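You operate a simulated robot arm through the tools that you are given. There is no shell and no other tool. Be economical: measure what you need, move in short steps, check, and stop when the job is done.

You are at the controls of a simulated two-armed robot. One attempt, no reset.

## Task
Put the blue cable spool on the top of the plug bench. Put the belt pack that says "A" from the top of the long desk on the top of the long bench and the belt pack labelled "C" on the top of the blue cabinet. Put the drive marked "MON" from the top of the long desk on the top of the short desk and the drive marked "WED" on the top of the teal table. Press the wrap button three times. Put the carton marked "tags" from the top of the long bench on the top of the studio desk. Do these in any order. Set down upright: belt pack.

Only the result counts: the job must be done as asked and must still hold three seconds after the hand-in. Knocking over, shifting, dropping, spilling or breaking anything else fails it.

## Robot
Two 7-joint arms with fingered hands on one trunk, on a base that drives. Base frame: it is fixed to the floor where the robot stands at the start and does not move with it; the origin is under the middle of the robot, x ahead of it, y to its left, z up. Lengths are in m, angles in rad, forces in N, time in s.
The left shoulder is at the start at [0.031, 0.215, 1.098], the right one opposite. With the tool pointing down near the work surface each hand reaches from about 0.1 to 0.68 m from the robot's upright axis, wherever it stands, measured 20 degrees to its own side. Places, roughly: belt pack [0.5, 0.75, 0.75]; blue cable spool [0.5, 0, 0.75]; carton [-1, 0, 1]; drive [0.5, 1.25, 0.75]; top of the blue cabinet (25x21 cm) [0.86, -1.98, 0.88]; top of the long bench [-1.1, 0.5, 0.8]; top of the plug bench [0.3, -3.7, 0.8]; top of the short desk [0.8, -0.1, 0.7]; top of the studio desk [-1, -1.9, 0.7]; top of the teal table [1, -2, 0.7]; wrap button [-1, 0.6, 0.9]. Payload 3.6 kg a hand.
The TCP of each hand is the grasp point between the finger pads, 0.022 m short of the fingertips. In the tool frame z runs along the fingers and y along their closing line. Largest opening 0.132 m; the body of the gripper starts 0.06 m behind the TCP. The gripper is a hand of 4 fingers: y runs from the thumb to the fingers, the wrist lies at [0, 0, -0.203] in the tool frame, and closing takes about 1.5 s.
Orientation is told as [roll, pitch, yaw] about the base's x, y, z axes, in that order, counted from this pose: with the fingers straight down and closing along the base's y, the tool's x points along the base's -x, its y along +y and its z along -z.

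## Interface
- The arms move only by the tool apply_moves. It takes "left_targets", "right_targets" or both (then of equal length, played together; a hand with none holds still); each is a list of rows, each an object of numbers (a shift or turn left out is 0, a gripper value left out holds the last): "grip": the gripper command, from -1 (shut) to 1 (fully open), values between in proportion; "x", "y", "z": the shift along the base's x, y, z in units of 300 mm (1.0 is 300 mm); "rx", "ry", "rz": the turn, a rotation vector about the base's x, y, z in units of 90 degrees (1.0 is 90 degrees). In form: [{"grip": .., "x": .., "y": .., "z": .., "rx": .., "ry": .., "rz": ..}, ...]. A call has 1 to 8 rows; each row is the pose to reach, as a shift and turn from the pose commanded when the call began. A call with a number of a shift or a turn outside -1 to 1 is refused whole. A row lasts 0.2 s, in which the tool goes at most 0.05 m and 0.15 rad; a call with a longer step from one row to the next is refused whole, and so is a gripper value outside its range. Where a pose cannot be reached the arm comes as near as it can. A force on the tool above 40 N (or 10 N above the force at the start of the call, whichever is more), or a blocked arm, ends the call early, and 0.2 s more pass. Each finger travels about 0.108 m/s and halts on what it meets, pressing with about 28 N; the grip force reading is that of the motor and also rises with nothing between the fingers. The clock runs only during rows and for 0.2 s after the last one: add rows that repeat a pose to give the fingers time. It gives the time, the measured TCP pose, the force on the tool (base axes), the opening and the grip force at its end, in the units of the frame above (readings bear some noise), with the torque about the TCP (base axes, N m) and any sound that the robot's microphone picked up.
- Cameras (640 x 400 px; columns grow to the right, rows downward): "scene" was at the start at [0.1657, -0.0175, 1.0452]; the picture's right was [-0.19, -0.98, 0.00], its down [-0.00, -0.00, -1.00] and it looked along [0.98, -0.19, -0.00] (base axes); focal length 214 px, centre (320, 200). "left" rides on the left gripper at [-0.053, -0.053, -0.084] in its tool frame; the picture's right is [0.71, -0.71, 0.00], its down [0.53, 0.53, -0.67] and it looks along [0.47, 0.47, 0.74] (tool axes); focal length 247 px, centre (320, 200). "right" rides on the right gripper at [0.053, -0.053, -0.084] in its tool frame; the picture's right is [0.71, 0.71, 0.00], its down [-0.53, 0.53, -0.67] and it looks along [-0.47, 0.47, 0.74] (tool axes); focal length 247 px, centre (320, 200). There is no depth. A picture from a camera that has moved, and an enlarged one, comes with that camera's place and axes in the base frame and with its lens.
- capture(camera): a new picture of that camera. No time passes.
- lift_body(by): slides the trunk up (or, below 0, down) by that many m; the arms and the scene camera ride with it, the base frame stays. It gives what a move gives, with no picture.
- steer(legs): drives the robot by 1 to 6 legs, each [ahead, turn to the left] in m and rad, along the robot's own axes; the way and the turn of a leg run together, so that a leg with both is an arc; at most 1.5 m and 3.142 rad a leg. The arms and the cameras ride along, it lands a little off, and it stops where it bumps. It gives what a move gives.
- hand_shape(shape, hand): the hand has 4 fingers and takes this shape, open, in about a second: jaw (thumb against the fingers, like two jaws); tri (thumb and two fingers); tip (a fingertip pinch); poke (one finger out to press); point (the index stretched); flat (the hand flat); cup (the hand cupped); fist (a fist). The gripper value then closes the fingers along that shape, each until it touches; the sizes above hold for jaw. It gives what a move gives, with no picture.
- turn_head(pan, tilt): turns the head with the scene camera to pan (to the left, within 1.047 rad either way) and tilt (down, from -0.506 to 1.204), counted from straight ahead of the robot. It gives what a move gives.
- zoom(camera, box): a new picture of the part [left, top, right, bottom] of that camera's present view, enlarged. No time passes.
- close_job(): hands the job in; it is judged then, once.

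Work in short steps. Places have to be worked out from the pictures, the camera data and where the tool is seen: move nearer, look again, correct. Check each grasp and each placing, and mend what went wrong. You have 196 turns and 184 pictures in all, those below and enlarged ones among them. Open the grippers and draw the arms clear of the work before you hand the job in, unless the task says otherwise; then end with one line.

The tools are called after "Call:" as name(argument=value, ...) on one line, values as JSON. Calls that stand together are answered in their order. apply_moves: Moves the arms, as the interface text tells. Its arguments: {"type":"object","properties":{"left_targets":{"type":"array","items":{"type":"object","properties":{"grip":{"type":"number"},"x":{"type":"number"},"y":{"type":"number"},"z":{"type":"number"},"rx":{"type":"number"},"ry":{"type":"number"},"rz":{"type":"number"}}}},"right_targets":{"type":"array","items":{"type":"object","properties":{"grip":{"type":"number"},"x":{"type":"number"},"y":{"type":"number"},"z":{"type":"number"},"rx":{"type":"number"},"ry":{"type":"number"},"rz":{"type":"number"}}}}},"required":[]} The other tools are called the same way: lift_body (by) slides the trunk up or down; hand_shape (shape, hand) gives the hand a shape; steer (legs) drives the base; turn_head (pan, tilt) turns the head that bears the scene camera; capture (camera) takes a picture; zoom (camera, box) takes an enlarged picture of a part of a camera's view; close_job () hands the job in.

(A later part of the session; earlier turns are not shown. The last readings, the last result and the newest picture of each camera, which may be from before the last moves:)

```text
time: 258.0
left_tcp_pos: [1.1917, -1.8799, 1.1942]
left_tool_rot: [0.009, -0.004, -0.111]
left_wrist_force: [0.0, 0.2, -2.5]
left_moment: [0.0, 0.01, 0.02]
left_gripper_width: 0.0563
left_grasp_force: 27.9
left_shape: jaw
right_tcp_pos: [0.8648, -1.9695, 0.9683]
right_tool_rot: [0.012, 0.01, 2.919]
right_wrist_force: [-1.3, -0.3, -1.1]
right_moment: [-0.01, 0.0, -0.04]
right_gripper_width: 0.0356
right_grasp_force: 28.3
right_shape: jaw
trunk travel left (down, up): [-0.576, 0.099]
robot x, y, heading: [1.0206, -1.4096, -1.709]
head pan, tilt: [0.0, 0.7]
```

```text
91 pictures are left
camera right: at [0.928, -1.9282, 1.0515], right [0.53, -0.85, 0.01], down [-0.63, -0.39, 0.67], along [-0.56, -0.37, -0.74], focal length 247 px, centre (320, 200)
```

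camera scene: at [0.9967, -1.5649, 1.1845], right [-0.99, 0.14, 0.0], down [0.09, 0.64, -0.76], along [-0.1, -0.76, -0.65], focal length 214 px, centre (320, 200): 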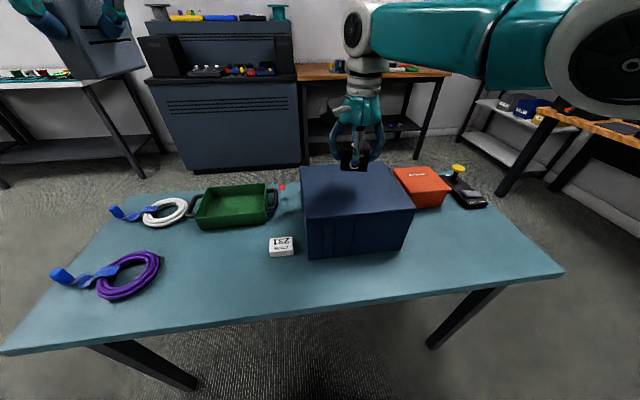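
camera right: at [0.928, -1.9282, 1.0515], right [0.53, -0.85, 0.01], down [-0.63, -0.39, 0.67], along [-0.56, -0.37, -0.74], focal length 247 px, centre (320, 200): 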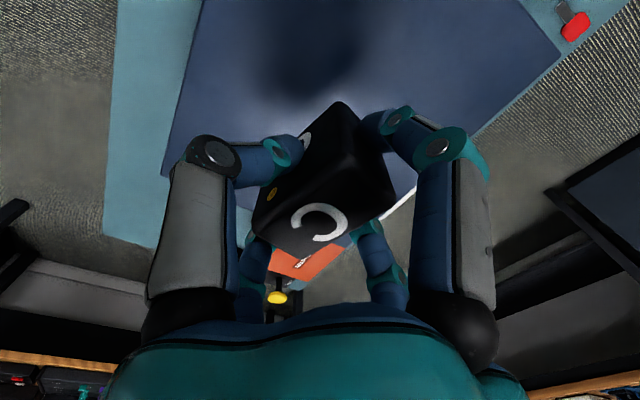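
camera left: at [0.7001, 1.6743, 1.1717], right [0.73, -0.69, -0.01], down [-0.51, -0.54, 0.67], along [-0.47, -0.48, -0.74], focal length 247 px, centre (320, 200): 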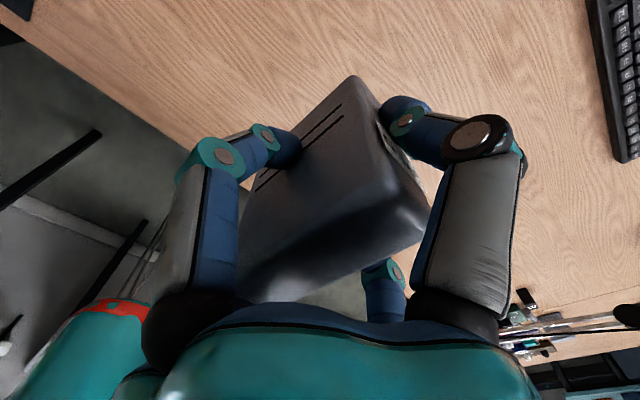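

C is over the cabinet centre. Lower slowly to contact.

Call:
apply_moves(right_targets=[{"z": -0.08}, {"z": -0.1}, {"z": -0.12}, {"z": -0.14}, {"z": -0.16}, {"z": -0.175}, {"z": -0.19}, {"z": -0.205}])

Call:
zoom(camera="scene", box=[280, 80, 440, 260])

```text
time: 259.8
left_tcp_pos: [1.1924, -1.8796, 1.1927]
left_tool_rot: [0.009, -0.002, -0.11]
left_wrist_force: [0.7, -0.1, -2.3]
left_moment: [0.0, 0.02, 0.0]
left_gripper_width: 0.056
left_grasp_force: 28.1
left_shape: jaw
right_tcp_pos: [0.8627, -1.9647, 0.9138]
right_tool_rot: [0.011, 0.01, 2.918]
right_wrist_force: [1.6, -1.3, 2.5]
right_moment: [0.04, 0.06, 0.0]
right_gripper_width: 0.036
right_grasp_force: 28.6
right_shape: jaw
right hand out of reach, approached as far as the arm can: row 7, 8
trunk travel left (down, up): [-0.576, 0.099]
robot x, y, heading: [1.0201, -1.404, -1.708]
head pan, tilt: [0.0, 0.7]
```

```text
2.22 times, centred on (360, 170) of scene
camera zoom: at [0.997, -1.5647, 1.1846], right [-0.99, 0.14, 0.0], down [0.09, 0.64, -0.76], along [-0.1, -0.76, -0.65], focal length 477 px, centre (231, 267)
```

zoom: 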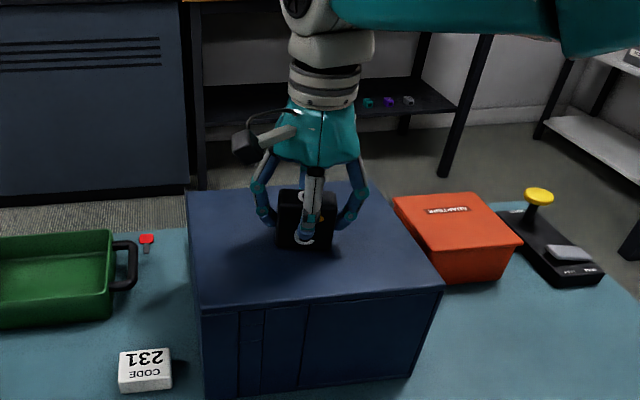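

Arm reaches its limit with light contact; lower the trunk a centimetre to seat C.

Call:
lift_body(by=-0.008)

```text
time: 260.4
left_tcp_pos: [1.192, -1.8762, 1.1859]
left_tool_rot: [0.007, 0.0, -0.11]
left_wrist_force: [-0.6, -0.6, -3.0]
left_moment: [0.02, -0.03, -0.01]
left_gripper_width: 0.0559
left_grasp_force: 27.8
left_shape: jaw
right_tcp_pos: [0.8636, -1.9645, 0.9108]
right_tool_rot: [0.021, 0.011, 2.918]
right_wrist_force: [-2.0, 2.9, 35.7]
right_moment: [0.17, 0.21, -0.08]
right_gripper_width: 0.0369
right_grasp_force: 28.1
right_shape: jaw
trunk travel left (down, up): [-0.568, 0.107]
robot x, y, heading: [1.019, -1.4018, -1.709]
head pan, tilt: [0.0, 0.7]
```

Firm contact. Ease up, then open.

Call:
lift_body(by=0.006)

Call:
apply_moves(right_targets=[{"grip": -0.4}, {"grip": -0.1}, {"grip": 0.2}, {"grip": 0.4}, {"grip": 0.4}])

Call:
capture(camera="right")

```text
time: 260.9
left_tcp_pos: [1.1923, -1.8778, 1.1905]
left_tool_rot: [0.007, -0.001, -0.11]
left_wrist_force: [-0.2, 0.1, -2.5]
left_moment: [0.03, 0.0, -0.01]
left_gripper_width: 0.0558
left_grasp_force: 28.1
left_shape: jaw
right_tcp_pos: [0.8632, -1.9655, 0.9116]
right_tool_rot: [0.014, 0.011, 2.919]
right_wrist_force: [-0.2, -6.1, 16.3]
right_moment: [-0.05, 0.15, 0.01]
right_gripper_width: 0.0369
right_grasp_force: 27.7
right_shape: jaw
trunk travel left (down, up): [-0.574, 0.101]
robot x, y, heading: [1.0198, -1.4051, -1.708]
head pan, tilt: [0.0, 0.7]
```

```text
time: 262.1
left_tcp_pos: [1.1924, -1.8808, 1.1915]
left_tool_rot: [0.008, 0.0, -0.111]
left_wrist_force: [0.2, 0.3, -3.2]
left_moment: [-0.01, -0.01, 0.0]
left_gripper_width: 0.0559
left_grasp_force: 28.1
left_shape: jaw
right_tcp_pos: [0.8625, -1.9641, 0.9103]
right_tool_rot: [0.009, 0.01, 2.919]
right_wrist_force: [-0.3, 1.0, -0.9]
right_moment: [-0.01, -0.04, 0.0]
right_gripper_width: 0.092
right_grasp_force: 0.0
right_shape: jaw
trunk travel left (down, up): [-0.574, 0.101]
robot x, y, heading: [1.0213, -1.4038, -1.705]
head pan, tilt: [0.0, 0.7]
```

```text
89 pictures are left
camera right: at [0.9257, -1.9236, 0.9935], right [0.53, -0.85, 0.01], down [-0.64, -0.39, 0.67], along [-0.56, -0.36, -0.74], focal length 247 px, centre (320, 200)
```

right: 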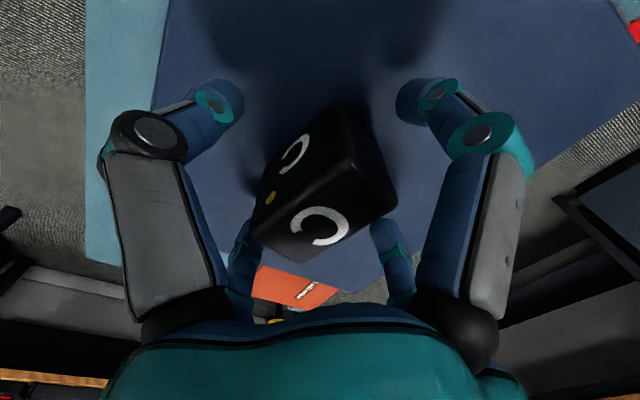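

C stands on the cabinet. Raise and withdraw the right hand, then lower the trunk for WED.

Call:
apply_moves(right_targets=[{"z": 0.1}, {"z": 0.25}, {"z": 0.4}, {"z": 0.55}, {"z": 0.7}, {"z": 0.78, "x": -0.12, "y": 0.05}, {"z": 0.85, "x": -0.26, "y": 0.1}, {"z": 0.9, "x": -0.4, "y": 0.15}])

Call:
apply_moves(right_targets=[{"x": -0.12, "y": 0.1}, {"x": -0.24, "y": 0.2}, {"x": -0.36, "y": 0.3}, {"x": -0.48, "y": 0.4}, {"x": -0.6, "y": 0.5}, {"x": -0.6, "y": 0.6}])

Call:
lift_body(by=-0.08)

Call:
capture(camera="left")

Call:
capture(camera="scene")

```text
time: 263.9
left_tcp_pos: [1.1901, -1.8774, 1.1921]
left_tool_rot: [0.012, -0.003, -0.112]
left_wrist_force: [-1.0, 0.0, -3.0]
left_moment: [-0.01, 0.04, 0.0]
left_gripper_width: 0.056
left_grasp_force: 28.1
left_shape: jaw
right_tcp_pos: [0.7418, -1.9193, 1.1805]
right_tool_rot: [0.009, 0.011, 2.916]
right_wrist_force: [0.7, 0.7, 0.4]
right_moment: [0.01, -0.02, -0.02]
right_gripper_width: 0.0922
right_grasp_force: 0.1
right_shape: jaw
trunk travel left (down, up): [-0.574, 0.101]
robot x, y, heading: [1.0186, -1.3992, -1.703]
head pan, tilt: [0.0, 0.7]
```

```text
time: 265.3
left_tcp_pos: [1.1924, -1.8779, 1.1917]
left_tool_rot: [0.009, -0.001, -0.109]
left_wrist_force: [0.5, -0.3, -2.5]
left_moment: [0.02, 0.01, 0.01]
left_gripper_width: 0.0559
left_grasp_force: 27.7
left_shape: jaw
right_tcp_pos: [0.5629, -1.7375, 1.1812]
right_tool_rot: [0.01, 0.011, 2.917]
right_wrist_force: [-0.8, 1.0, 0.5]
right_moment: [0.0, 0.01, -0.01]
right_gripper_width: 0.0919
right_grasp_force: 0.0
right_shape: jaw
trunk travel left (down, up): [-0.574, 0.101]
robot x, y, heading: [1.0189, -1.4047, -1.715]
head pan, tilt: [0.0, 0.7]
```

```text
time: 266.5
left_tcp_pos: [1.1921, -1.8791, 1.1117]
left_tool_rot: [0.01, -0.002, -0.109]
left_wrist_force: [0.6, 0.0, -2.7]
left_moment: [0.01, 0.03, -0.01]
left_gripper_width: 0.0561
left_grasp_force: 28.4
left_shape: jaw
right_tcp_pos: [0.5625, -1.7383, 1.1004]
right_tool_rot: [0.01, 0.009, 2.919]
right_wrist_force: [-0.1, -1.0, -0.2]
right_moment: [0.01, 0.0, 0.01]
right_gripper_width: 0.0922
right_grasp_force: 0.1
right_shape: jaw
trunk travel left (down, up): [-0.494, 0.181]
robot x, y, heading: [1.0233, -1.4013, -1.704]
head pan, tilt: [0.0, 0.7]
```

```text
88 pictures are left
camera left: at [1.2383, -1.9383, 1.1954], right [-0.78, -0.63, -0.01], down [-0.47, 0.58, 0.67], along [-0.42, 0.53, -0.74], focal length 247 px, centre (320, 200)
```

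left: 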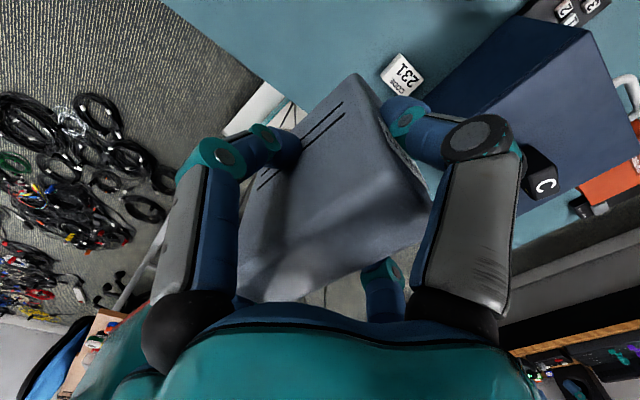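

```text
87 pictures are left
camera scene: at [0.9968, -1.5645, 1.1021], right [-0.99, 0.14, 0.0], down [0.09, 0.64, -0.76], along [-0.1, -0.76, -0.64], focal length 214 px, centre (320, 200)
```

scene: 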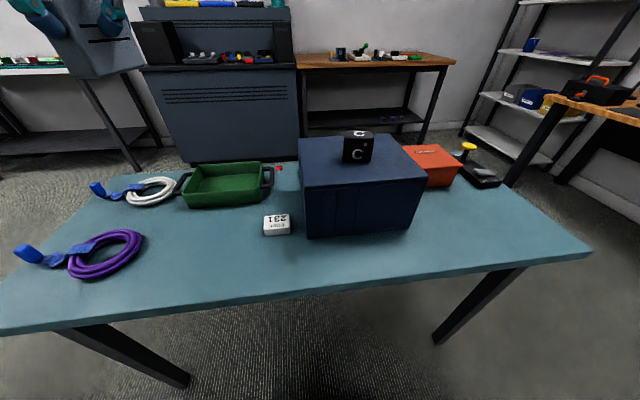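

C stands well. WED's target spot is free; descend to z≈0.81.

Call:
apply_moves(left_targets=[{"z": -0.14}, {"z": -0.28}, {"z": -0.42}, {"z": -0.56}, {"z": -0.7}, {"z": -0.84}, {"z": -0.96}, {"z": -0.98}])

Call:
capture(camera="scene")

```text
time: 268.3
left_tcp_pos: [1.1938, -1.8778, 0.817]
left_tool_rot: [0.008, -0.001, -0.11]
left_wrist_force: [1.3, -0.3, -2.7]
left_moment: [0.01, 0.02, 0.03]
left_gripper_width: 0.0557
left_grasp_force: 28.0
left_shape: jaw
right_tcp_pos: [0.5618, -1.7404, 1.1016]
right_tool_rot: [0.01, 0.011, 2.918]
right_wrist_force: [0.7, -0.8, -0.4]
right_moment: [0.01, 0.01, 0.0]
right_gripper_width: 0.0919
right_grasp_force: 0.0
right_shape: jaw
trunk travel left (down, up): [-0.494, 0.181]
robot x, y, heading: [1.017, -1.4012, -1.706]
head pan, tilt: [0.0, 0.7]
```

```text
86 pictures are left
camera scene: at [0.9968, -1.5646, 1.102], right [-0.99, 0.14, 0.0], down [0.09, 0.64, -0.76], along [-0.1, -0.76, -0.64], focal length 214 px, centre (320, 200)
```

scene: 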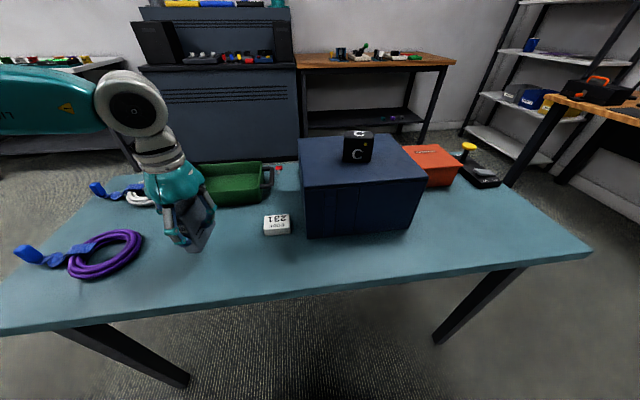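

Continue slowly until contact.

Call:
apply_moves(left_targets=[{"z": -0.04}, {"z": -0.07}, {"z": -0.1}, {"z": -0.13}, {"z": -0.155}, {"z": -0.18}, {"z": -0.205}, {"z": -0.23}])

```text
time: 269.6
left_tcp_pos: [1.1908, -1.8817, 0.7766]
left_tool_rot: [-0.002, 0.001, -0.108]
left_wrist_force: [2.3, 6.3, 24.5]
left_moment: [0.06, -0.12, 0.07]
left_gripper_width: 0.0563
left_grasp_force: 27.3
left_shape: jaw
right_tcp_pos: [0.5622, -1.7387, 1.1005]
right_tool_rot: [0.01, 0.01, 2.917]
right_wrist_force: [-0.6, -1.5, -0.3]
right_moment: [0.03, 0.03, 0.02]
right_gripper_width: 0.092
right_grasp_force: 0.0
right_shape: jaw
trunk travel left (down, up): [-0.494, 0.181]
robot x, y, heading: [1.0184, -1.4046, -1.707]
head pan, tilt: [0.0, 0.7]
stopped in row 6 (left hand): the force on the tool passed its limit at 47 N (the readings are from after the stop); the commanded pose is now the measured one
```

Contact at z≈0.777. Ease up 2 mm, open to ~9 cm.

Call:
apply_moves(left_targets=[{"z": 0.006}, {"z": 0.006, "grip": 0.0}, {"z": 0.006, "grip": 0.3}, {"z": 0.006, "grip": 0.5}, {"z": 0.006, "grip": 0.5}, {"z": 0.006, "grip": 0.5}])

Call:
apply_moves(left_targets=[{"z": 0.1}, {"z": 0.25}, {"z": 0.4}, {"z": 0.55}, {"z": 0.7}, {"z": 0.85}, {"z": 0.98}])

Call:
capture(camera="scene")

```text
time: 271.0
left_tcp_pos: [1.1912, -1.8819, 0.7759]
left_tool_rot: [0.002, 0.0, -0.109]
left_wrist_force: [0.4, -0.4, -0.4]
left_moment: [-0.01, 0.0, 0.0]
left_gripper_width: 0.0987
left_grasp_force: 0.0
left_shape: jaw
right_tcp_pos: [0.5627, -1.7406, 1.1016]
right_tool_rot: [0.01, 0.01, 2.919]
right_wrist_force: [0.0, 0.2, -0.8]
right_moment: [0.01, 0.03, 0.01]
right_gripper_width: 0.092
right_grasp_force: 0.1
right_shape: jaw
trunk travel left (down, up): [-0.494, 0.181]
robot x, y, heading: [1.0138, -1.405, -1.708]
head pan, tilt: [0.0, 0.7]
```

```text
time: 272.6
left_tcp_pos: [1.1894, -1.883, 1.0699]
left_tool_rot: [0.002, -0.002, -0.109]
left_wrist_force: [0.3, -0.3, 0.2]
left_moment: [-0.04, 0.02, 0.01]
left_gripper_width: 0.0987
left_grasp_force: 0.1
left_shape: jaw
right_tcp_pos: [0.5623, -1.74, 1.1011]
right_tool_rot: [0.009, 0.011, 2.918]
right_wrist_force: [-0.4, 0.3, 0.5]
right_moment: [-0.02, 0.01, -0.02]
right_gripper_width: 0.0921
right_grasp_force: 0.1
right_shape: jaw
trunk travel left (down, up): [-0.494, 0.181]
robot x, y, heading: [1.0188, -1.4091, -1.714]
head pan, tilt: [0.0, 0.7]
```

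```text
85 pictures are left
camera scene: at [0.9966, -1.5642, 1.102], right [-0.99, 0.14, 0.0], down [0.09, 0.64, -0.76], along [-0.1, -0.76, -0.64], focal length 214 px, centre (320, 200)
```

scene: 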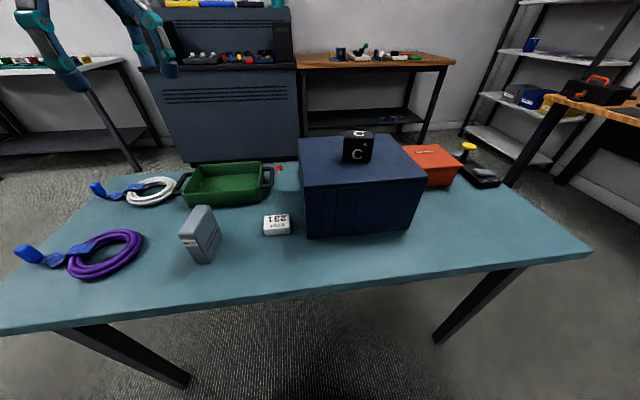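

WED stands on the teal table. Retract the left hand, raise the trunk, and turn to leave (two turns to face −x), then drive.

Call:
apply_moves(left_targets=[{"x": -0.05, "y": 0.12}, {"x": -0.1, "y": 0.24}, {"x": -0.15, "y": 0.36}, {"x": -0.2, "y": 0.48}, {"x": -0.25, "y": 0.55}])

Call:
lift_body(by=0.1)

Call:
steer(legs=[[-0.15, 0]])

Call:
steer(legs=[[0, -0.75]])

Call:
steer(legs=[[0, -0.72]])

Call:
turn_head(pan=0.0, tilt=0.4)

Call:
capture(camera="scene")

```text
time: 273.8
left_tcp_pos: [1.1158, -1.7162, 1.0694]
left_tool_rot: [0.002, -0.001, -0.11]
left_wrist_force: [0.3, 0.2, -0.4]
left_moment: [0.01, 0.02, 0.01]
left_gripper_width: 0.0987
left_grasp_force: 0.1
left_shape: jaw
right_tcp_pos: [0.5614, -1.7398, 1.1018]
right_tool_rot: [0.013, 0.011, 2.919]
right_wrist_force: [-0.4, -0.9, 0.5]
right_moment: [-0.05, 0.02, -0.02]
right_gripper_width: 0.0923
right_grasp_force: 0.0
right_shape: jaw
trunk travel left (down, up): [-0.494, 0.181]
robot x, y, heading: [1.0196, -1.405, -1.711]
head pan, tilt: [0.0, 0.7]
```

```text
time: 275.2
left_tcp_pos: [1.1162, -1.7174, 1.1691]
left_tool_rot: [0.0, -0.003, -0.11]
left_wrist_force: [0.5, 0.2, 0.1]
left_moment: [0.02, -0.01, 0.02]
left_gripper_width: 0.0987
left_grasp_force: 0.0
left_shape: jaw
right_tcp_pos: [0.562, -1.739, 1.2003]
right_tool_rot: [0.011, 0.01, 2.917]
right_wrist_force: [-0.2, 0.3, -1.0]
right_moment: [0.01, -0.01, -0.02]
right_gripper_width: 0.0921
right_grasp_force: 0.1
right_shape: jaw
trunk travel left (down, up): [-0.594, 0.081]
robot x, y, heading: [1.0179, -1.4049, -1.715]
head pan, tilt: [0.0, 0.7]
```

```text
time: 276.5
left_tcp_pos: [1.136, -1.567, 1.1705]
left_tool_rot: [0.0, -0.002, -0.11]
left_wrist_force: [-0.6, 0.3, -0.3]
left_moment: [-0.02, 0.0, 0.0]
left_gripper_width: 0.0988
left_grasp_force: 0.1
left_shape: jaw
right_tcp_pos: [0.5834, -1.5881, 1.2023]
right_tool_rot: [0.01, 0.011, 2.916]
right_wrist_force: [-0.1, -0.1, 0.2]
right_moment: [-0.03, -0.01, 0.02]
right_gripper_width: 0.0922
right_grasp_force: 0.1
right_shape: jaw
trunk travel left (down, up): [-0.594, 0.081]
robot x, y, heading: [1.0412, -1.2509, -1.707]
head pan, tilt: [0.0, 0.7]
```

```text
time: 279.0
left_tcp_pos: [0.8964, -1.5506, 1.17]
left_tool_rot: [0.003, 0.003, -0.858]
left_wrist_force: [-0.4, 0.5, -0.4]
left_moment: [0.01, 0.03, -0.03]
left_gripper_width: 0.0986
left_grasp_force: 0.0
left_shape: jaw
right_tcp_pos: [0.4751, -1.1894, 1.2021]
right_tool_rot: [0.012, 0.011, 2.167]
right_wrist_force: [0.3, 0.1, 0.0]
right_moment: [-0.01, 0.01, 0.03]
right_gripper_width: 0.092
right_grasp_force: 0.0
right_shape: jaw
trunk travel left (down, up): [-0.594, 0.081]
robot x, y, heading: [1.0624, -1.2791, -2.451]
head pan, tilt: [0.0, 0.7]
```

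```text
time: 281.3
left_tcp_pos: [0.7561, -1.3754, 1.1693]
left_tool_rot: [0.002, 0.0, -1.578]
left_wrist_force: [0.7, -0.4, 0.6]
left_moment: [-0.03, 0.0, 0.01]
left_gripper_width: 0.0988
left_grasp_force: 0.0
left_shape: jaw
right_tcp_pos: [0.6774, -0.8282, 1.202]
right_tool_rot: [0.008, 0.011, 1.445]
right_wrist_force: [-0.1, 1.3, -0.5]
right_moment: [-0.02, -0.02, 0.03]
right_gripper_width: 0.0924
right_grasp_force: 0.1
right_shape: jaw
trunk travel left (down, up): [-0.594, 0.081]
robot x, y, heading: [1.0571, -1.3119, 3.116]
head pan, tilt: [0.0, 0.7]
```

```text
time: 282.1
left_tcp_pos: [0.7579, -1.3789, 1.1703]
left_tool_rot: [-0.001, -0.001, -1.576]
left_wrist_force: [0.1, 0.4, -0.6]
left_moment: [0.0, 0.0, -0.01]
left_gripper_width: 0.0989
left_grasp_force: 0.1
left_shape: jaw
right_tcp_pos: [0.6794, -0.8292, 1.2033]
right_tool_rot: [0.013, 0.01, 1.449]
right_wrist_force: [0.1, 0.8, -0.5]
right_moment: [0.01, 0.01, 0.0]
right_gripper_width: 0.0923
right_grasp_force: 0.0
right_shape: jaw
trunk travel left (down, up): [-0.594, 0.081]
robot x, y, heading: [1.0575, -1.3139, 3.111]
head pan, tilt: [0.0, 0.4]
```

```text
84 pictures are left
camera scene: at [0.8894, -1.3081, 1.2295], right [0.03, 1.0, 0.0], down [0.39, -0.01, -0.92], along [-0.92, 0.02, -0.39], focal length 214 px, centre (320, 200)
```

scene: 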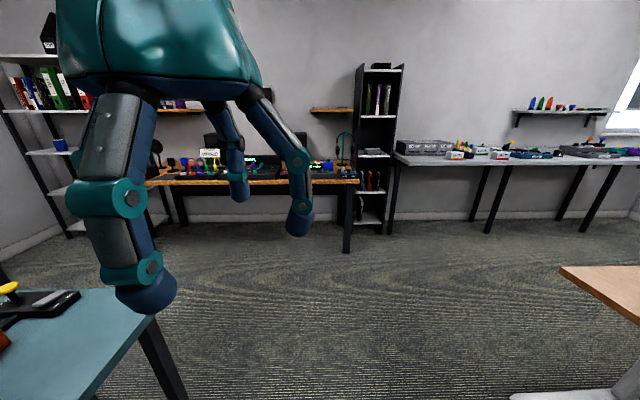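

Path ahead clear. Drive to x≈−0.19, turn right, drive up to y≈0.1 and turn to the short desk.

Call:
steer(legs=[[1.25, 0]])

Call:
steer(legs=[[0, -0.78]])

Call:
steer(legs=[[0, -0.76]])

Call:
steer(legs=[[1.4, 0]])

Call:
turn_head(pan=0.5, tilt=0.5)

Call:
capture(camera="scene")

```text
time: 288.4
left_tcp_pos: [-0.477, -1.353, 1.1711]
left_tool_rot: [0.003, -0.001, -1.572]
left_wrist_force: [-0.2, -0.3, 0.3]
left_moment: [-0.01, 0.01, -0.03]
left_gripper_width: 0.0988
left_grasp_force: 0.1
left_shape: jaw
right_tcp_pos: [-0.5595, -0.8035, 1.2028]
right_tool_rot: [0.01, 0.01, 1.456]
right_wrist_force: [0.9, -0.1, 0.3]
right_moment: [0.01, 0.0, 0.0]
right_gripper_width: 0.0921
right_grasp_force: 0.1
right_shape: jaw
trunk travel left (down, up): [-0.594, 0.081]
robot x, y, heading: [-0.1816, -1.2848, 3.125]
head pan, tilt: [0.0, 0.4]
```

```text
time: 290.9
left_tcp_pos: [-0.4377, -1.1205, 1.1708]
left_tool_rot: [0.002, -0.001, -2.36]
left_wrist_force: [-0.4, -0.1, 0.1]
left_moment: [0.02, -0.02, 0.02]
left_gripper_width: 0.0989
left_grasp_force: 0.1
left_shape: jaw
right_tcp_pos: [-0.1067, -0.6746, 1.2029]
right_tool_rot: [0.01, 0.01, 0.668]
right_wrist_force: [-0.2, -0.1, -1.1]
right_moment: [-0.02, 0.01, 0.01]
right_gripper_width: 0.0922
right_grasp_force: 0.1
right_shape: jaw
trunk travel left (down, up): [-0.594, 0.081]
robot x, y, heading: [-0.2005, -1.3058, 2.342]
head pan, tilt: [0.0, 0.4]
```

```text
time: 293.3
left_tcp_pos: [-0.2414, -1.0063, 1.1717]
left_tool_rot: [0.001, -0.003, -3.124]
left_wrist_force: [0.0, 1.0, -0.1]
left_moment: [-0.04, -0.02, -0.01]
left_gripper_width: 0.0991
left_grasp_force: 0.1
left_shape: jaw
right_tcp_pos: [0.3051, -0.9148, 1.2022]
right_tool_rot: [0.006, 0.009, -0.099]
right_wrist_force: [-0.1, 0.2, 0.0]
right_moment: [-0.02, -0.01, 0.0]
right_gripper_width: 0.0922
right_grasp_force: 0.0
right_shape: jaw
trunk travel left (down, up): [-0.594, 0.081]
robot x, y, heading: [-0.2327, -1.3035, 1.585]
head pan, tilt: [0.0, 0.4]
```

```text
time: 300.3
left_tcp_pos: [-0.273, 0.3918, 1.1733]
left_tool_rot: [0.001, -0.001, -3.11]
left_wrist_force: [-0.1, 0.2, -1.6]
left_moment: [-0.01, 0.03, 0.0]
left_gripper_width: 0.0988
left_grasp_force: 0.0
left_shape: jaw
right_tcp_pos: [0.2722, 0.4922, 1.2033]
right_tool_rot: [0.008, 0.008, -0.083]
right_wrist_force: [0.2, -0.2, -0.2]
right_moment: [0.0, 0.02, 0.03]
right_gripper_width: 0.0924
right_grasp_force: 0.0
right_shape: jaw
trunk travel left (down, up): [-0.594, 0.081]
robot x, y, heading: [-0.2593, 0.097, 1.593]
head pan, tilt: [0.0, 0.4]
```

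```text
time: 301.2
left_tcp_pos: [-0.2709, 0.3913, 1.1717]
left_tool_rot: [0.0, -0.002, -3.11]
left_wrist_force: [-0.2, 0.5, -0.4]
left_moment: [-0.04, -0.04, 0.01]
left_gripper_width: 0.0991
left_grasp_force: 0.1
left_shape: jaw
right_tcp_pos: [0.2734, 0.492, 1.2048]
right_tool_rot: [0.007, 0.009, -0.084]
right_wrist_force: [0.4, 0.1, -0.7]
right_moment: [0.01, 0.02, 0.01]
right_gripper_width: 0.0922
right_grasp_force: 0.0
right_shape: jaw
trunk travel left (down, up): [-0.594, 0.081]
robot x, y, heading: [-0.2627, 0.0937, 1.597]
head pan, tilt: [0.499, 0.499]
```

```text
83 pictures are left
camera scene: at [-0.3079, 0.2481, 1.2204], right [0.87, 0.5, 0.0], down [0.24, -0.41, -0.88], along [-0.44, 0.76, -0.48], focal length 214 px, centre (320, 200)
```

scene: 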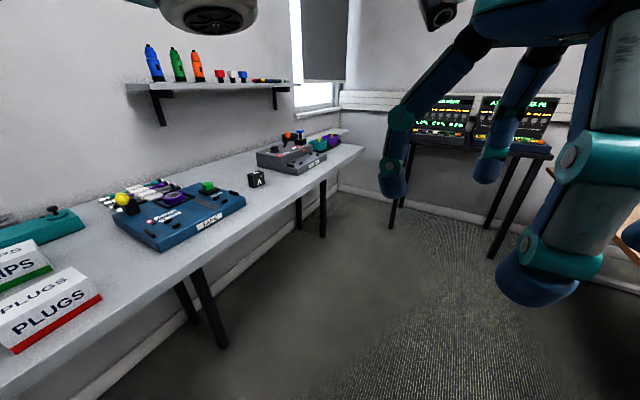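

Turn to the desk and approach.

Call:
steer(legs=[[0, -0.8]])

Call:
steer(legs=[[0, -0.79]])

Call:
steer(legs=[[0.3, 0]])

Call:
lift_body(by=-0.12)

Call:
turn_head(pan=0.0, tilt=0.9)

Call:
capture(camera="scene")

```text
time: 303.8
left_tcp_pos: [-0.0539, 0.3097, 1.1726]
left_tool_rot: [0.0, -0.002, 2.372]
left_wrist_force: [0.1, -0.2, -0.4]
left_moment: [-0.01, 0.0, -0.02]
left_gripper_width: 0.0991
left_grasp_force: 0.0
left_shape: jaw
right_tcp_pos: [0.3972, -0.0142, 1.2056]
right_tool_rot: [0.012, 0.008, -0.887]
right_wrist_force: [-0.6, -0.4, -0.3]
right_moment: [-0.02, 0.01, -0.04]
right_gripper_width: 0.0922
right_grasp_force: 0.1
right_shape: jaw
trunk travel left (down, up): [-0.594, 0.081]
robot x, y, heading: [-0.2793, 0.1155, 0.796]
head pan, tilt: [0.499, 0.499]
```

```text
time: 306.3
left_tcp_pos: [0.0165, 0.0871, 1.1731]
left_tool_rot: [0.003, -0.003, 1.577]
left_wrist_force: [-0.3, -0.1, 0.2]
left_moment: [-0.02, 0.01, -0.02]
left_gripper_width: 0.0989
left_grasp_force: 0.1
left_shape: jaw
right_tcp_pos: [0.0993, -0.461, 1.2054]
right_tool_rot: [0.007, 0.006, -1.683]
right_wrist_force: [0.1, -0.5, 0.3]
right_moment: [-0.02, 0.01, -0.01]
right_gripper_width: 0.0923
right_grasp_force: 0.1
right_shape: jaw
trunk travel left (down, up): [-0.594, 0.081]
robot x, y, heading: [-0.2838, 0.1533, 0.007]
head pan, tilt: [0.499, 0.499]
```

```text
time: 308.4
left_tcp_pos: [0.3165, 0.0904, 1.173]
left_tool_rot: [0.001, -0.002, 1.573]
left_wrist_force: [1.2, -0.2, -0.5]
left_moment: [-0.02, 0.02, -0.01]
left_gripper_width: 0.0985
left_grasp_force: 0.1
left_shape: jaw
right_tcp_pos: [0.4, -0.4594, 1.2049]
right_tool_rot: [0.009, 0.009, -1.683]
right_wrist_force: [0.1, -0.6, 0.2]
right_moment: [0.03, -0.03, 0.0]
right_gripper_width: 0.0922
right_grasp_force: 0.0
right_shape: jaw
trunk travel left (down, up): [-0.594, 0.081]
robot x, y, heading: [0.0162, 0.154, 0.003]
head pan, tilt: [0.499, 0.499]
```

```text
time: 309.9
left_tcp_pos: [0.3138, 0.0895, 1.0541]
left_tool_rot: [-0.003, -0.002, 1.575]
left_wrist_force: [-0.1, -0.2, 0.0]
left_moment: [-0.01, 0.0, -0.01]
left_gripper_width: 0.0989
left_grasp_force: 0.2
left_shape: jaw
right_tcp_pos: [0.3982, -0.4591, 1.0868]
right_tool_rot: [0.011, 0.008, -1.684]
right_wrist_force: [0.4, -0.1, -0.2]
right_moment: [0.0, 0.02, -0.02]
right_gripper_width: 0.0923
right_grasp_force: 0.1
right_shape: jaw
trunk travel left (down, up): [-0.474, 0.201]
robot x, y, heading: [0.017, 0.1514, 0.007]
head pan, tilt: [0.499, 0.499]
```

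```text
time: 310.8
left_tcp_pos: [0.314, 0.0892, 1.052]
left_tool_rot: [-0.001, -0.001, 1.572]
left_wrist_force: [-0.9, 0.0, -0.7]
left_moment: [0.04, -0.03, 0.01]
left_gripper_width: 0.0988
left_grasp_force: 0.0
left_shape: jaw
right_tcp_pos: [0.397, -0.458, 1.0864]
right_tool_rot: [0.008, 0.007, -1.686]
right_wrist_force: [-0.1, 1.1, -1.2]
right_moment: [-0.01, -0.04, 0.0]
right_gripper_width: 0.0925
right_grasp_force: 0.0
right_shape: jaw
trunk travel left (down, up): [-0.474, 0.201]
robot x, y, heading: [0.0169, 0.1506, 0.006]
head pan, tilt: [0.0, 0.901]
```

```text
82 pictures are left
camera scene: at [0.1692, 0.1526, 1.0656], right [0.01, -1.0, 0.0], down [-0.78, 0.0, -0.62], along [0.62, 0.0, -0.78], focal length 214 px, centre (320, 200)
```

scene: 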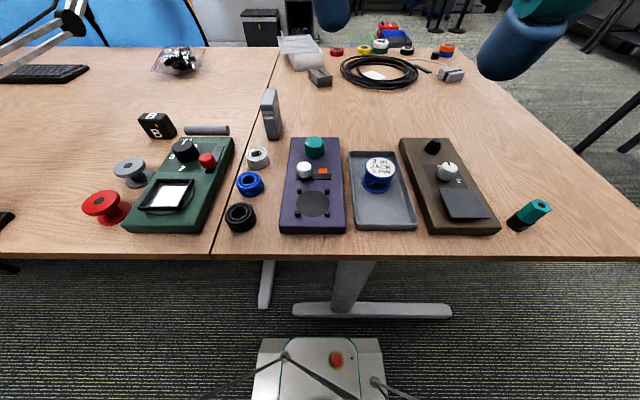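

Zoom on the spool, and move the right hand above it (≈(0.456, 0.04)).

Call:
zoom(camera="scene", box=[330, 130, 430, 230])

Call:
apply_moves(right_targets=[{"grip": 1, "y": 0.15, "x": 0.02}, {"y": 0.3, "x": 0.05}, {"y": 0.45, "x": 0.08}, {"y": 0.6, "x": 0.1}, {"y": 0.75, "x": 0.12}, {"y": 0.9, "x": 0.15}, {"y": 1.0, "x": 0.18}, {"y": 1.0, "x": 0.18}], left_targets=[{"y": 0.1}, {"y": 0.2}, {"y": 0.3}, {"y": 0.4}, {"y": 0.5}, {"y": 0.6}, {"y": 0.6}, {"y": 0.6}])

Call:
apply_moves(right_targets=[{"y": 0.15, "x": 0.01}, {"y": 0.3, "x": 0.01}, {"y": 0.45, "x": 0.01}, {"y": 0.6, "x": 0.01}, {"y": 0.66, "x": 0.01}, {"y": 0.66, "x": 0.01}])

Call:
capture(camera="right")

```text
4.00 times, centred on (380, 180) of scene
camera zoom: at [0.1692, 0.1526, 1.0656], right [0.01, -1.0, 0.0], down [-0.78, 0.0, -0.62], along [0.62, 0.0, -0.78], focal length 858 px, centre (80, 280)
```

zoom: 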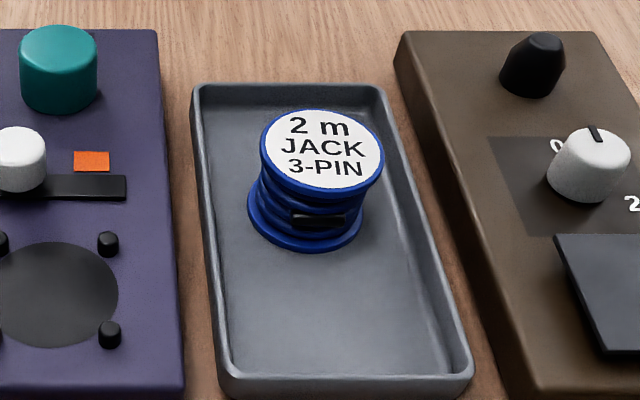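

```text
time: 312.6
left_tcp_pos: [0.314, 0.2675, 1.0534]
left_tool_rot: [-0.001, -0.002, 1.572]
left_wrist_force: [0.1, 0.5, 0.3]
left_moment: [-0.01, -0.02, -0.01]
left_gripper_width: 0.099
left_grasp_force: 0.1
left_shape: jaw
right_tcp_pos: [0.4517, -0.1568, 1.0863]
right_tool_rot: [0.008, 0.005, -1.686]
right_wrist_force: [0.2, 0.1, 1.0]
right_moment: [0.02, 0.0, 0.0]
right_gripper_width: 0.132
right_grasp_force: 0.1
right_shape: jaw
trunk travel left (down, up): [-0.474, 0.201]
robot x, y, heading: [0.0155, 0.1555, 0.005]
head pan, tilt: [0.0, 0.901]
```

```text
time: 314.0
left_tcp_pos: [0.3146, 0.2684, 1.0523]
left_tool_rot: [-0.001, 0.0, 1.573]
left_wrist_force: [-0.1, -0.3, -0.1]
left_moment: [-0.02, 0.01, -0.03]
left_gripper_width: 0.099
left_grasp_force: 0.0
left_shape: jaw
right_tcp_pos: [0.4543, 0.0395, 1.0853]
right_tool_rot: [0.008, 0.008, -1.685]
right_wrist_force: [-0.1, 0.6, 0.1]
right_moment: [-0.01, 0.02, 0.01]
right_gripper_width: 0.132
right_grasp_force: 0.1
right_shape: jaw
trunk travel left (down, up): [-0.474, 0.201]
robot x, y, heading: [0.0167, 0.1525, -0.0]
head pan, tilt: [0.0, 0.901]
```

```text
80 pictures are left
camera right: at [0.4074, 0.0977, 1.1694], right [0.78, 0.62, 0.01], down [0.46, -0.59, 0.67], along [0.42, -0.52, -0.74], focal length 247 px, centre (320, 200)
```

right: 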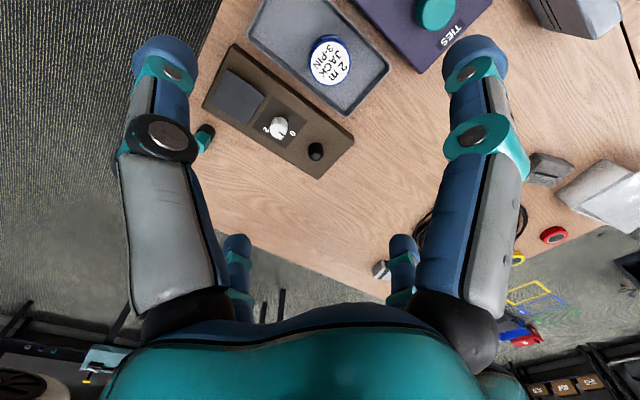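

Spool top ≈(0.475, 0.04, z≈0.785), low in its tray. I turn the hand ~45° so the fingers go toward the tray's diagonals, and come down closer.

Call:
apply_moves(right_targets=[{"rz": 0.09, "x": 0.03, "grip": 1}, {"rz": 0.18, "x": 0.065}, {"rz": 0.27, "x": 0.065, "z": -0.1}, {"rz": 0.36, "x": 0.065, "z": -0.2}, {"rz": 0.45, "x": 0.065, "z": -0.32}, {"rz": 0.54, "x": 0.065, "z": -0.45}, {"rz": 0.573, "x": 0.065, "z": -0.58}, {"rz": 0.573, "x": 0.065, "z": -0.7}])

Call:
capture(camera="right")

Call:
zoom(camera="scene", box=[310, 80, 450, 230])

```text
time: 315.8
left_tcp_pos: [0.3146, 0.2683, 1.0544]
left_tool_rot: [0.0, -0.001, 1.571]
left_wrist_force: [-0.6, -0.3, 0.2]
left_moment: [0.01, 0.02, 0.02]
left_gripper_width: 0.0987
left_grasp_force: 0.0
left_shape: jaw
right_tcp_pos: [0.4751, 0.0393, 0.8765]
right_tool_rot: [0.01, 0.009, -0.781]
right_wrist_force: [0.4, 1.1, 0.9]
right_moment: [0.02, -0.01, 0.0]
right_gripper_width: 0.1318
right_grasp_force: 0.1
right_shape: jaw
trunk travel left (down, up): [-0.474, 0.201]
robot x, y, heading: [0.0183, 0.1547, 0.005]
head pan, tilt: [0.0, 0.901]
```

```text
79 pictures are left
camera right: at [0.3995, 0.0378, 0.9591], right [0.0, 1.0, 0.01], down [0.74, -0.01, 0.67], along [0.67, 0.01, -0.74], focal length 247 px, centre (320, 200)
```

right: 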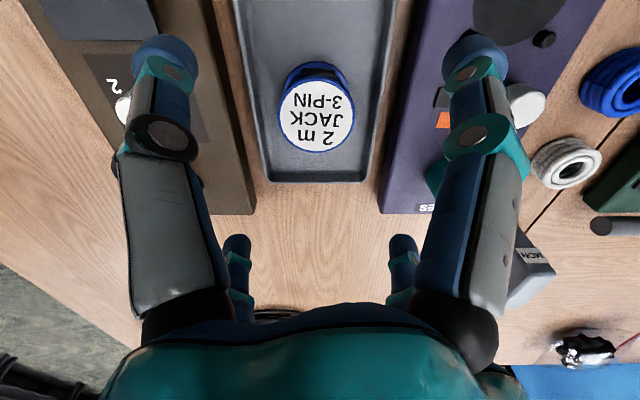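

```text
2.67 times, centred on (380, 155) of scene
camera zoom: at [0.1695, 0.1526, 1.0655], right [0.01, -1.0, 0.0], down [-0.78, 0.0, -0.62], along [0.62, 0.0, -0.78], focal length 572 px, centre (160, 320)
```

zoom: 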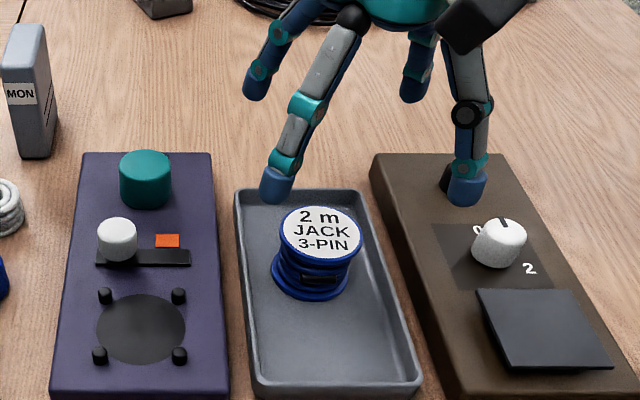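

Perfectly centred. Narrow the opening to ~8.5 cm, then descend to z≈0.773.

Call:
apply_moves(right_targets=[{"grip": 0.5}, {"grip": 0.28}, {"grip": 0.28}, {"z": -0.12}, {"z": -0.22}, {"z": -0.28}, {"z": -0.32}, {"z": -0.345}])

Call:
capture(camera="right")

Call:
zoom(camera="scene", box=[310, 80, 450, 230])

```text
time: 317.6
left_tcp_pos: [0.3155, 0.2679, 1.0542]
left_tool_rot: [0.0, 0.0, 1.572]
left_wrist_force: [0.5, -0.2, -0.1]
left_moment: [-0.01, 0.02, -0.01]
left_gripper_width: 0.0989
left_grasp_force: 0.1
left_shape: jaw
right_tcp_pos: [0.4745, 0.0373, 0.7724]
right_tool_rot: [0.01, 0.008, -0.786]
right_wrist_force: [-0.4, -0.4, 0.1]
right_moment: [-0.04, 0.02, 0.03]
right_gripper_width: 0.0849
right_grasp_force: 0.1
right_shape: jaw
trunk travel left (down, up): [-0.474, 0.201]
robot x, y, heading: [0.0179, 0.1519, 0.006]
head pan, tilt: [0.0, 0.901]
```

```text
77 pictures are left
camera right: at [0.3997, 0.0376, 0.8556], right [0.0, 1.0, 0.01], down [0.74, -0.01, 0.67], along [0.67, 0.01, -0.74], focal length 247 px, centre (320, 200)
```

right: 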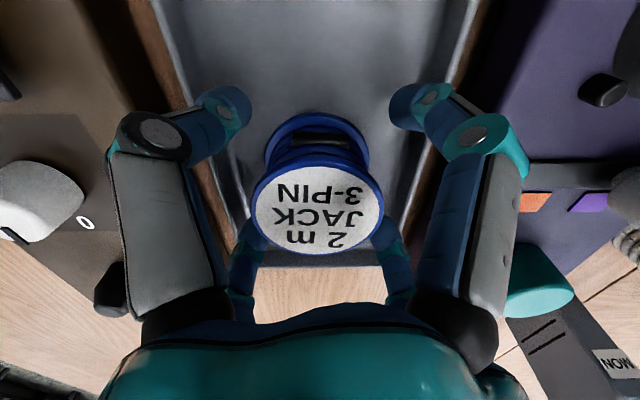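

```text
2.67 times, centred on (380, 155) of scene
camera zoom: at [0.1694, 0.1526, 1.0655], right [0.01, -1.0, 0.0], down [-0.78, 0.0, -0.62], along [0.62, 0.0, -0.78], focal length 572 px, centre (160, 320)
```

zoom: 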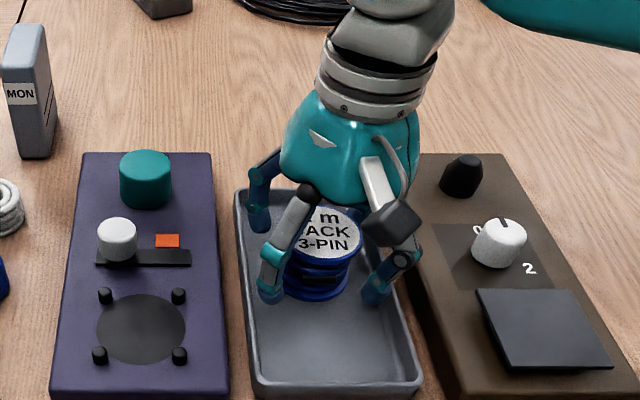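

Fingers straddle the spool within the tray. Close and lift.

Call:
apply_moves(right_targets=[{"grip": 0.0}, {"grip": -0.3}, {"grip": -0.6}, {"grip": -1}, {"grip": -1}, {"grip": -1}, {"grip": -1}])

Call:
apply_moves(right_targets=[{"z": 0.05}, {"z": 0.12}, {"z": 0.2}, {"z": 0.3}, {"z": 0.3}])

Call:
capture(camera="right")

Call:
zoom(camera="scene", box=[310, 80, 450, 230])

```text
time: 319.2
left_tcp_pos: [0.3145, 0.2683, 1.053]
left_tool_rot: [0.001, -0.003, 1.571]
left_wrist_force: [-0.8, 0.1, 0.6]
left_moment: [0.02, -0.03, -0.01]
left_gripper_width: 0.0991
left_grasp_force: 0.2
left_shape: jaw
right_tcp_pos: [0.4752, 0.0393, 0.7725]
right_tool_rot: [0.009, 0.009, -0.783]
right_wrist_force: [0.1, -0.2, 0.3]
right_moment: [-0.01, -0.02, 0.01]
right_gripper_width: 0.0512
right_grasp_force: 27.8
right_shape: jaw
trunk travel left (down, up): [-0.474, 0.201]
robot x, y, heading: [0.0167, 0.1515, 0.012]
head pan, tilt: [0.0, 0.901]
```

```text
time: 320.4
left_tcp_pos: [0.3147, 0.2682, 1.0542]
left_tool_rot: [0.001, -0.001, 1.572]
left_wrist_force: [0.5, 0.2, 0.3]
left_moment: [-0.02, 0.0, -0.03]
left_gripper_width: 0.0989
left_grasp_force: 0.0
left_shape: jaw
right_tcp_pos: [0.4762, 0.0384, 0.8627]
right_tool_rot: [0.009, 0.008, -0.783]
right_wrist_force: [0.7, 0.6, -1.6]
right_moment: [-0.02, 0.02, 0.01]
right_gripper_width: 0.0514
right_grasp_force: 27.6
right_shape: jaw
trunk travel left (down, up): [-0.474, 0.201]
robot x, y, heading: [0.018, 0.1539, 0.008]
head pan, tilt: [0.0, 0.901]
```

```text
75 pictures are left
camera right: at [0.4002, 0.0374, 0.9454], right [0.0, 1.0, 0.01], down [0.74, -0.01, 0.67], along [0.67, 0.01, -0.74], focal length 247 px, centre (320, 200)
```

right: 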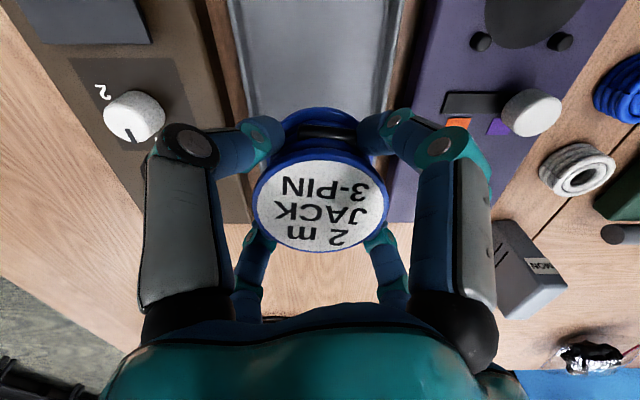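

```text
2.67 times, centred on (380, 155) of scene
camera zoom: at [0.1695, 0.1526, 1.0655], right [0.01, -1.0, 0.0], down [-0.78, 0.0, -0.62], along [0.62, 0.0, -0.78], focal length 572 px, centre (160, 320)
```

zoom: 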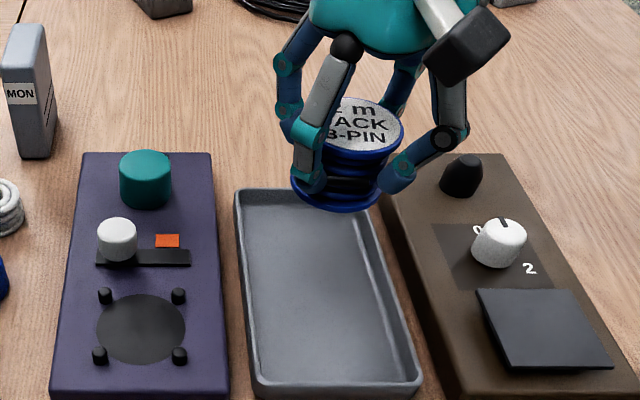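

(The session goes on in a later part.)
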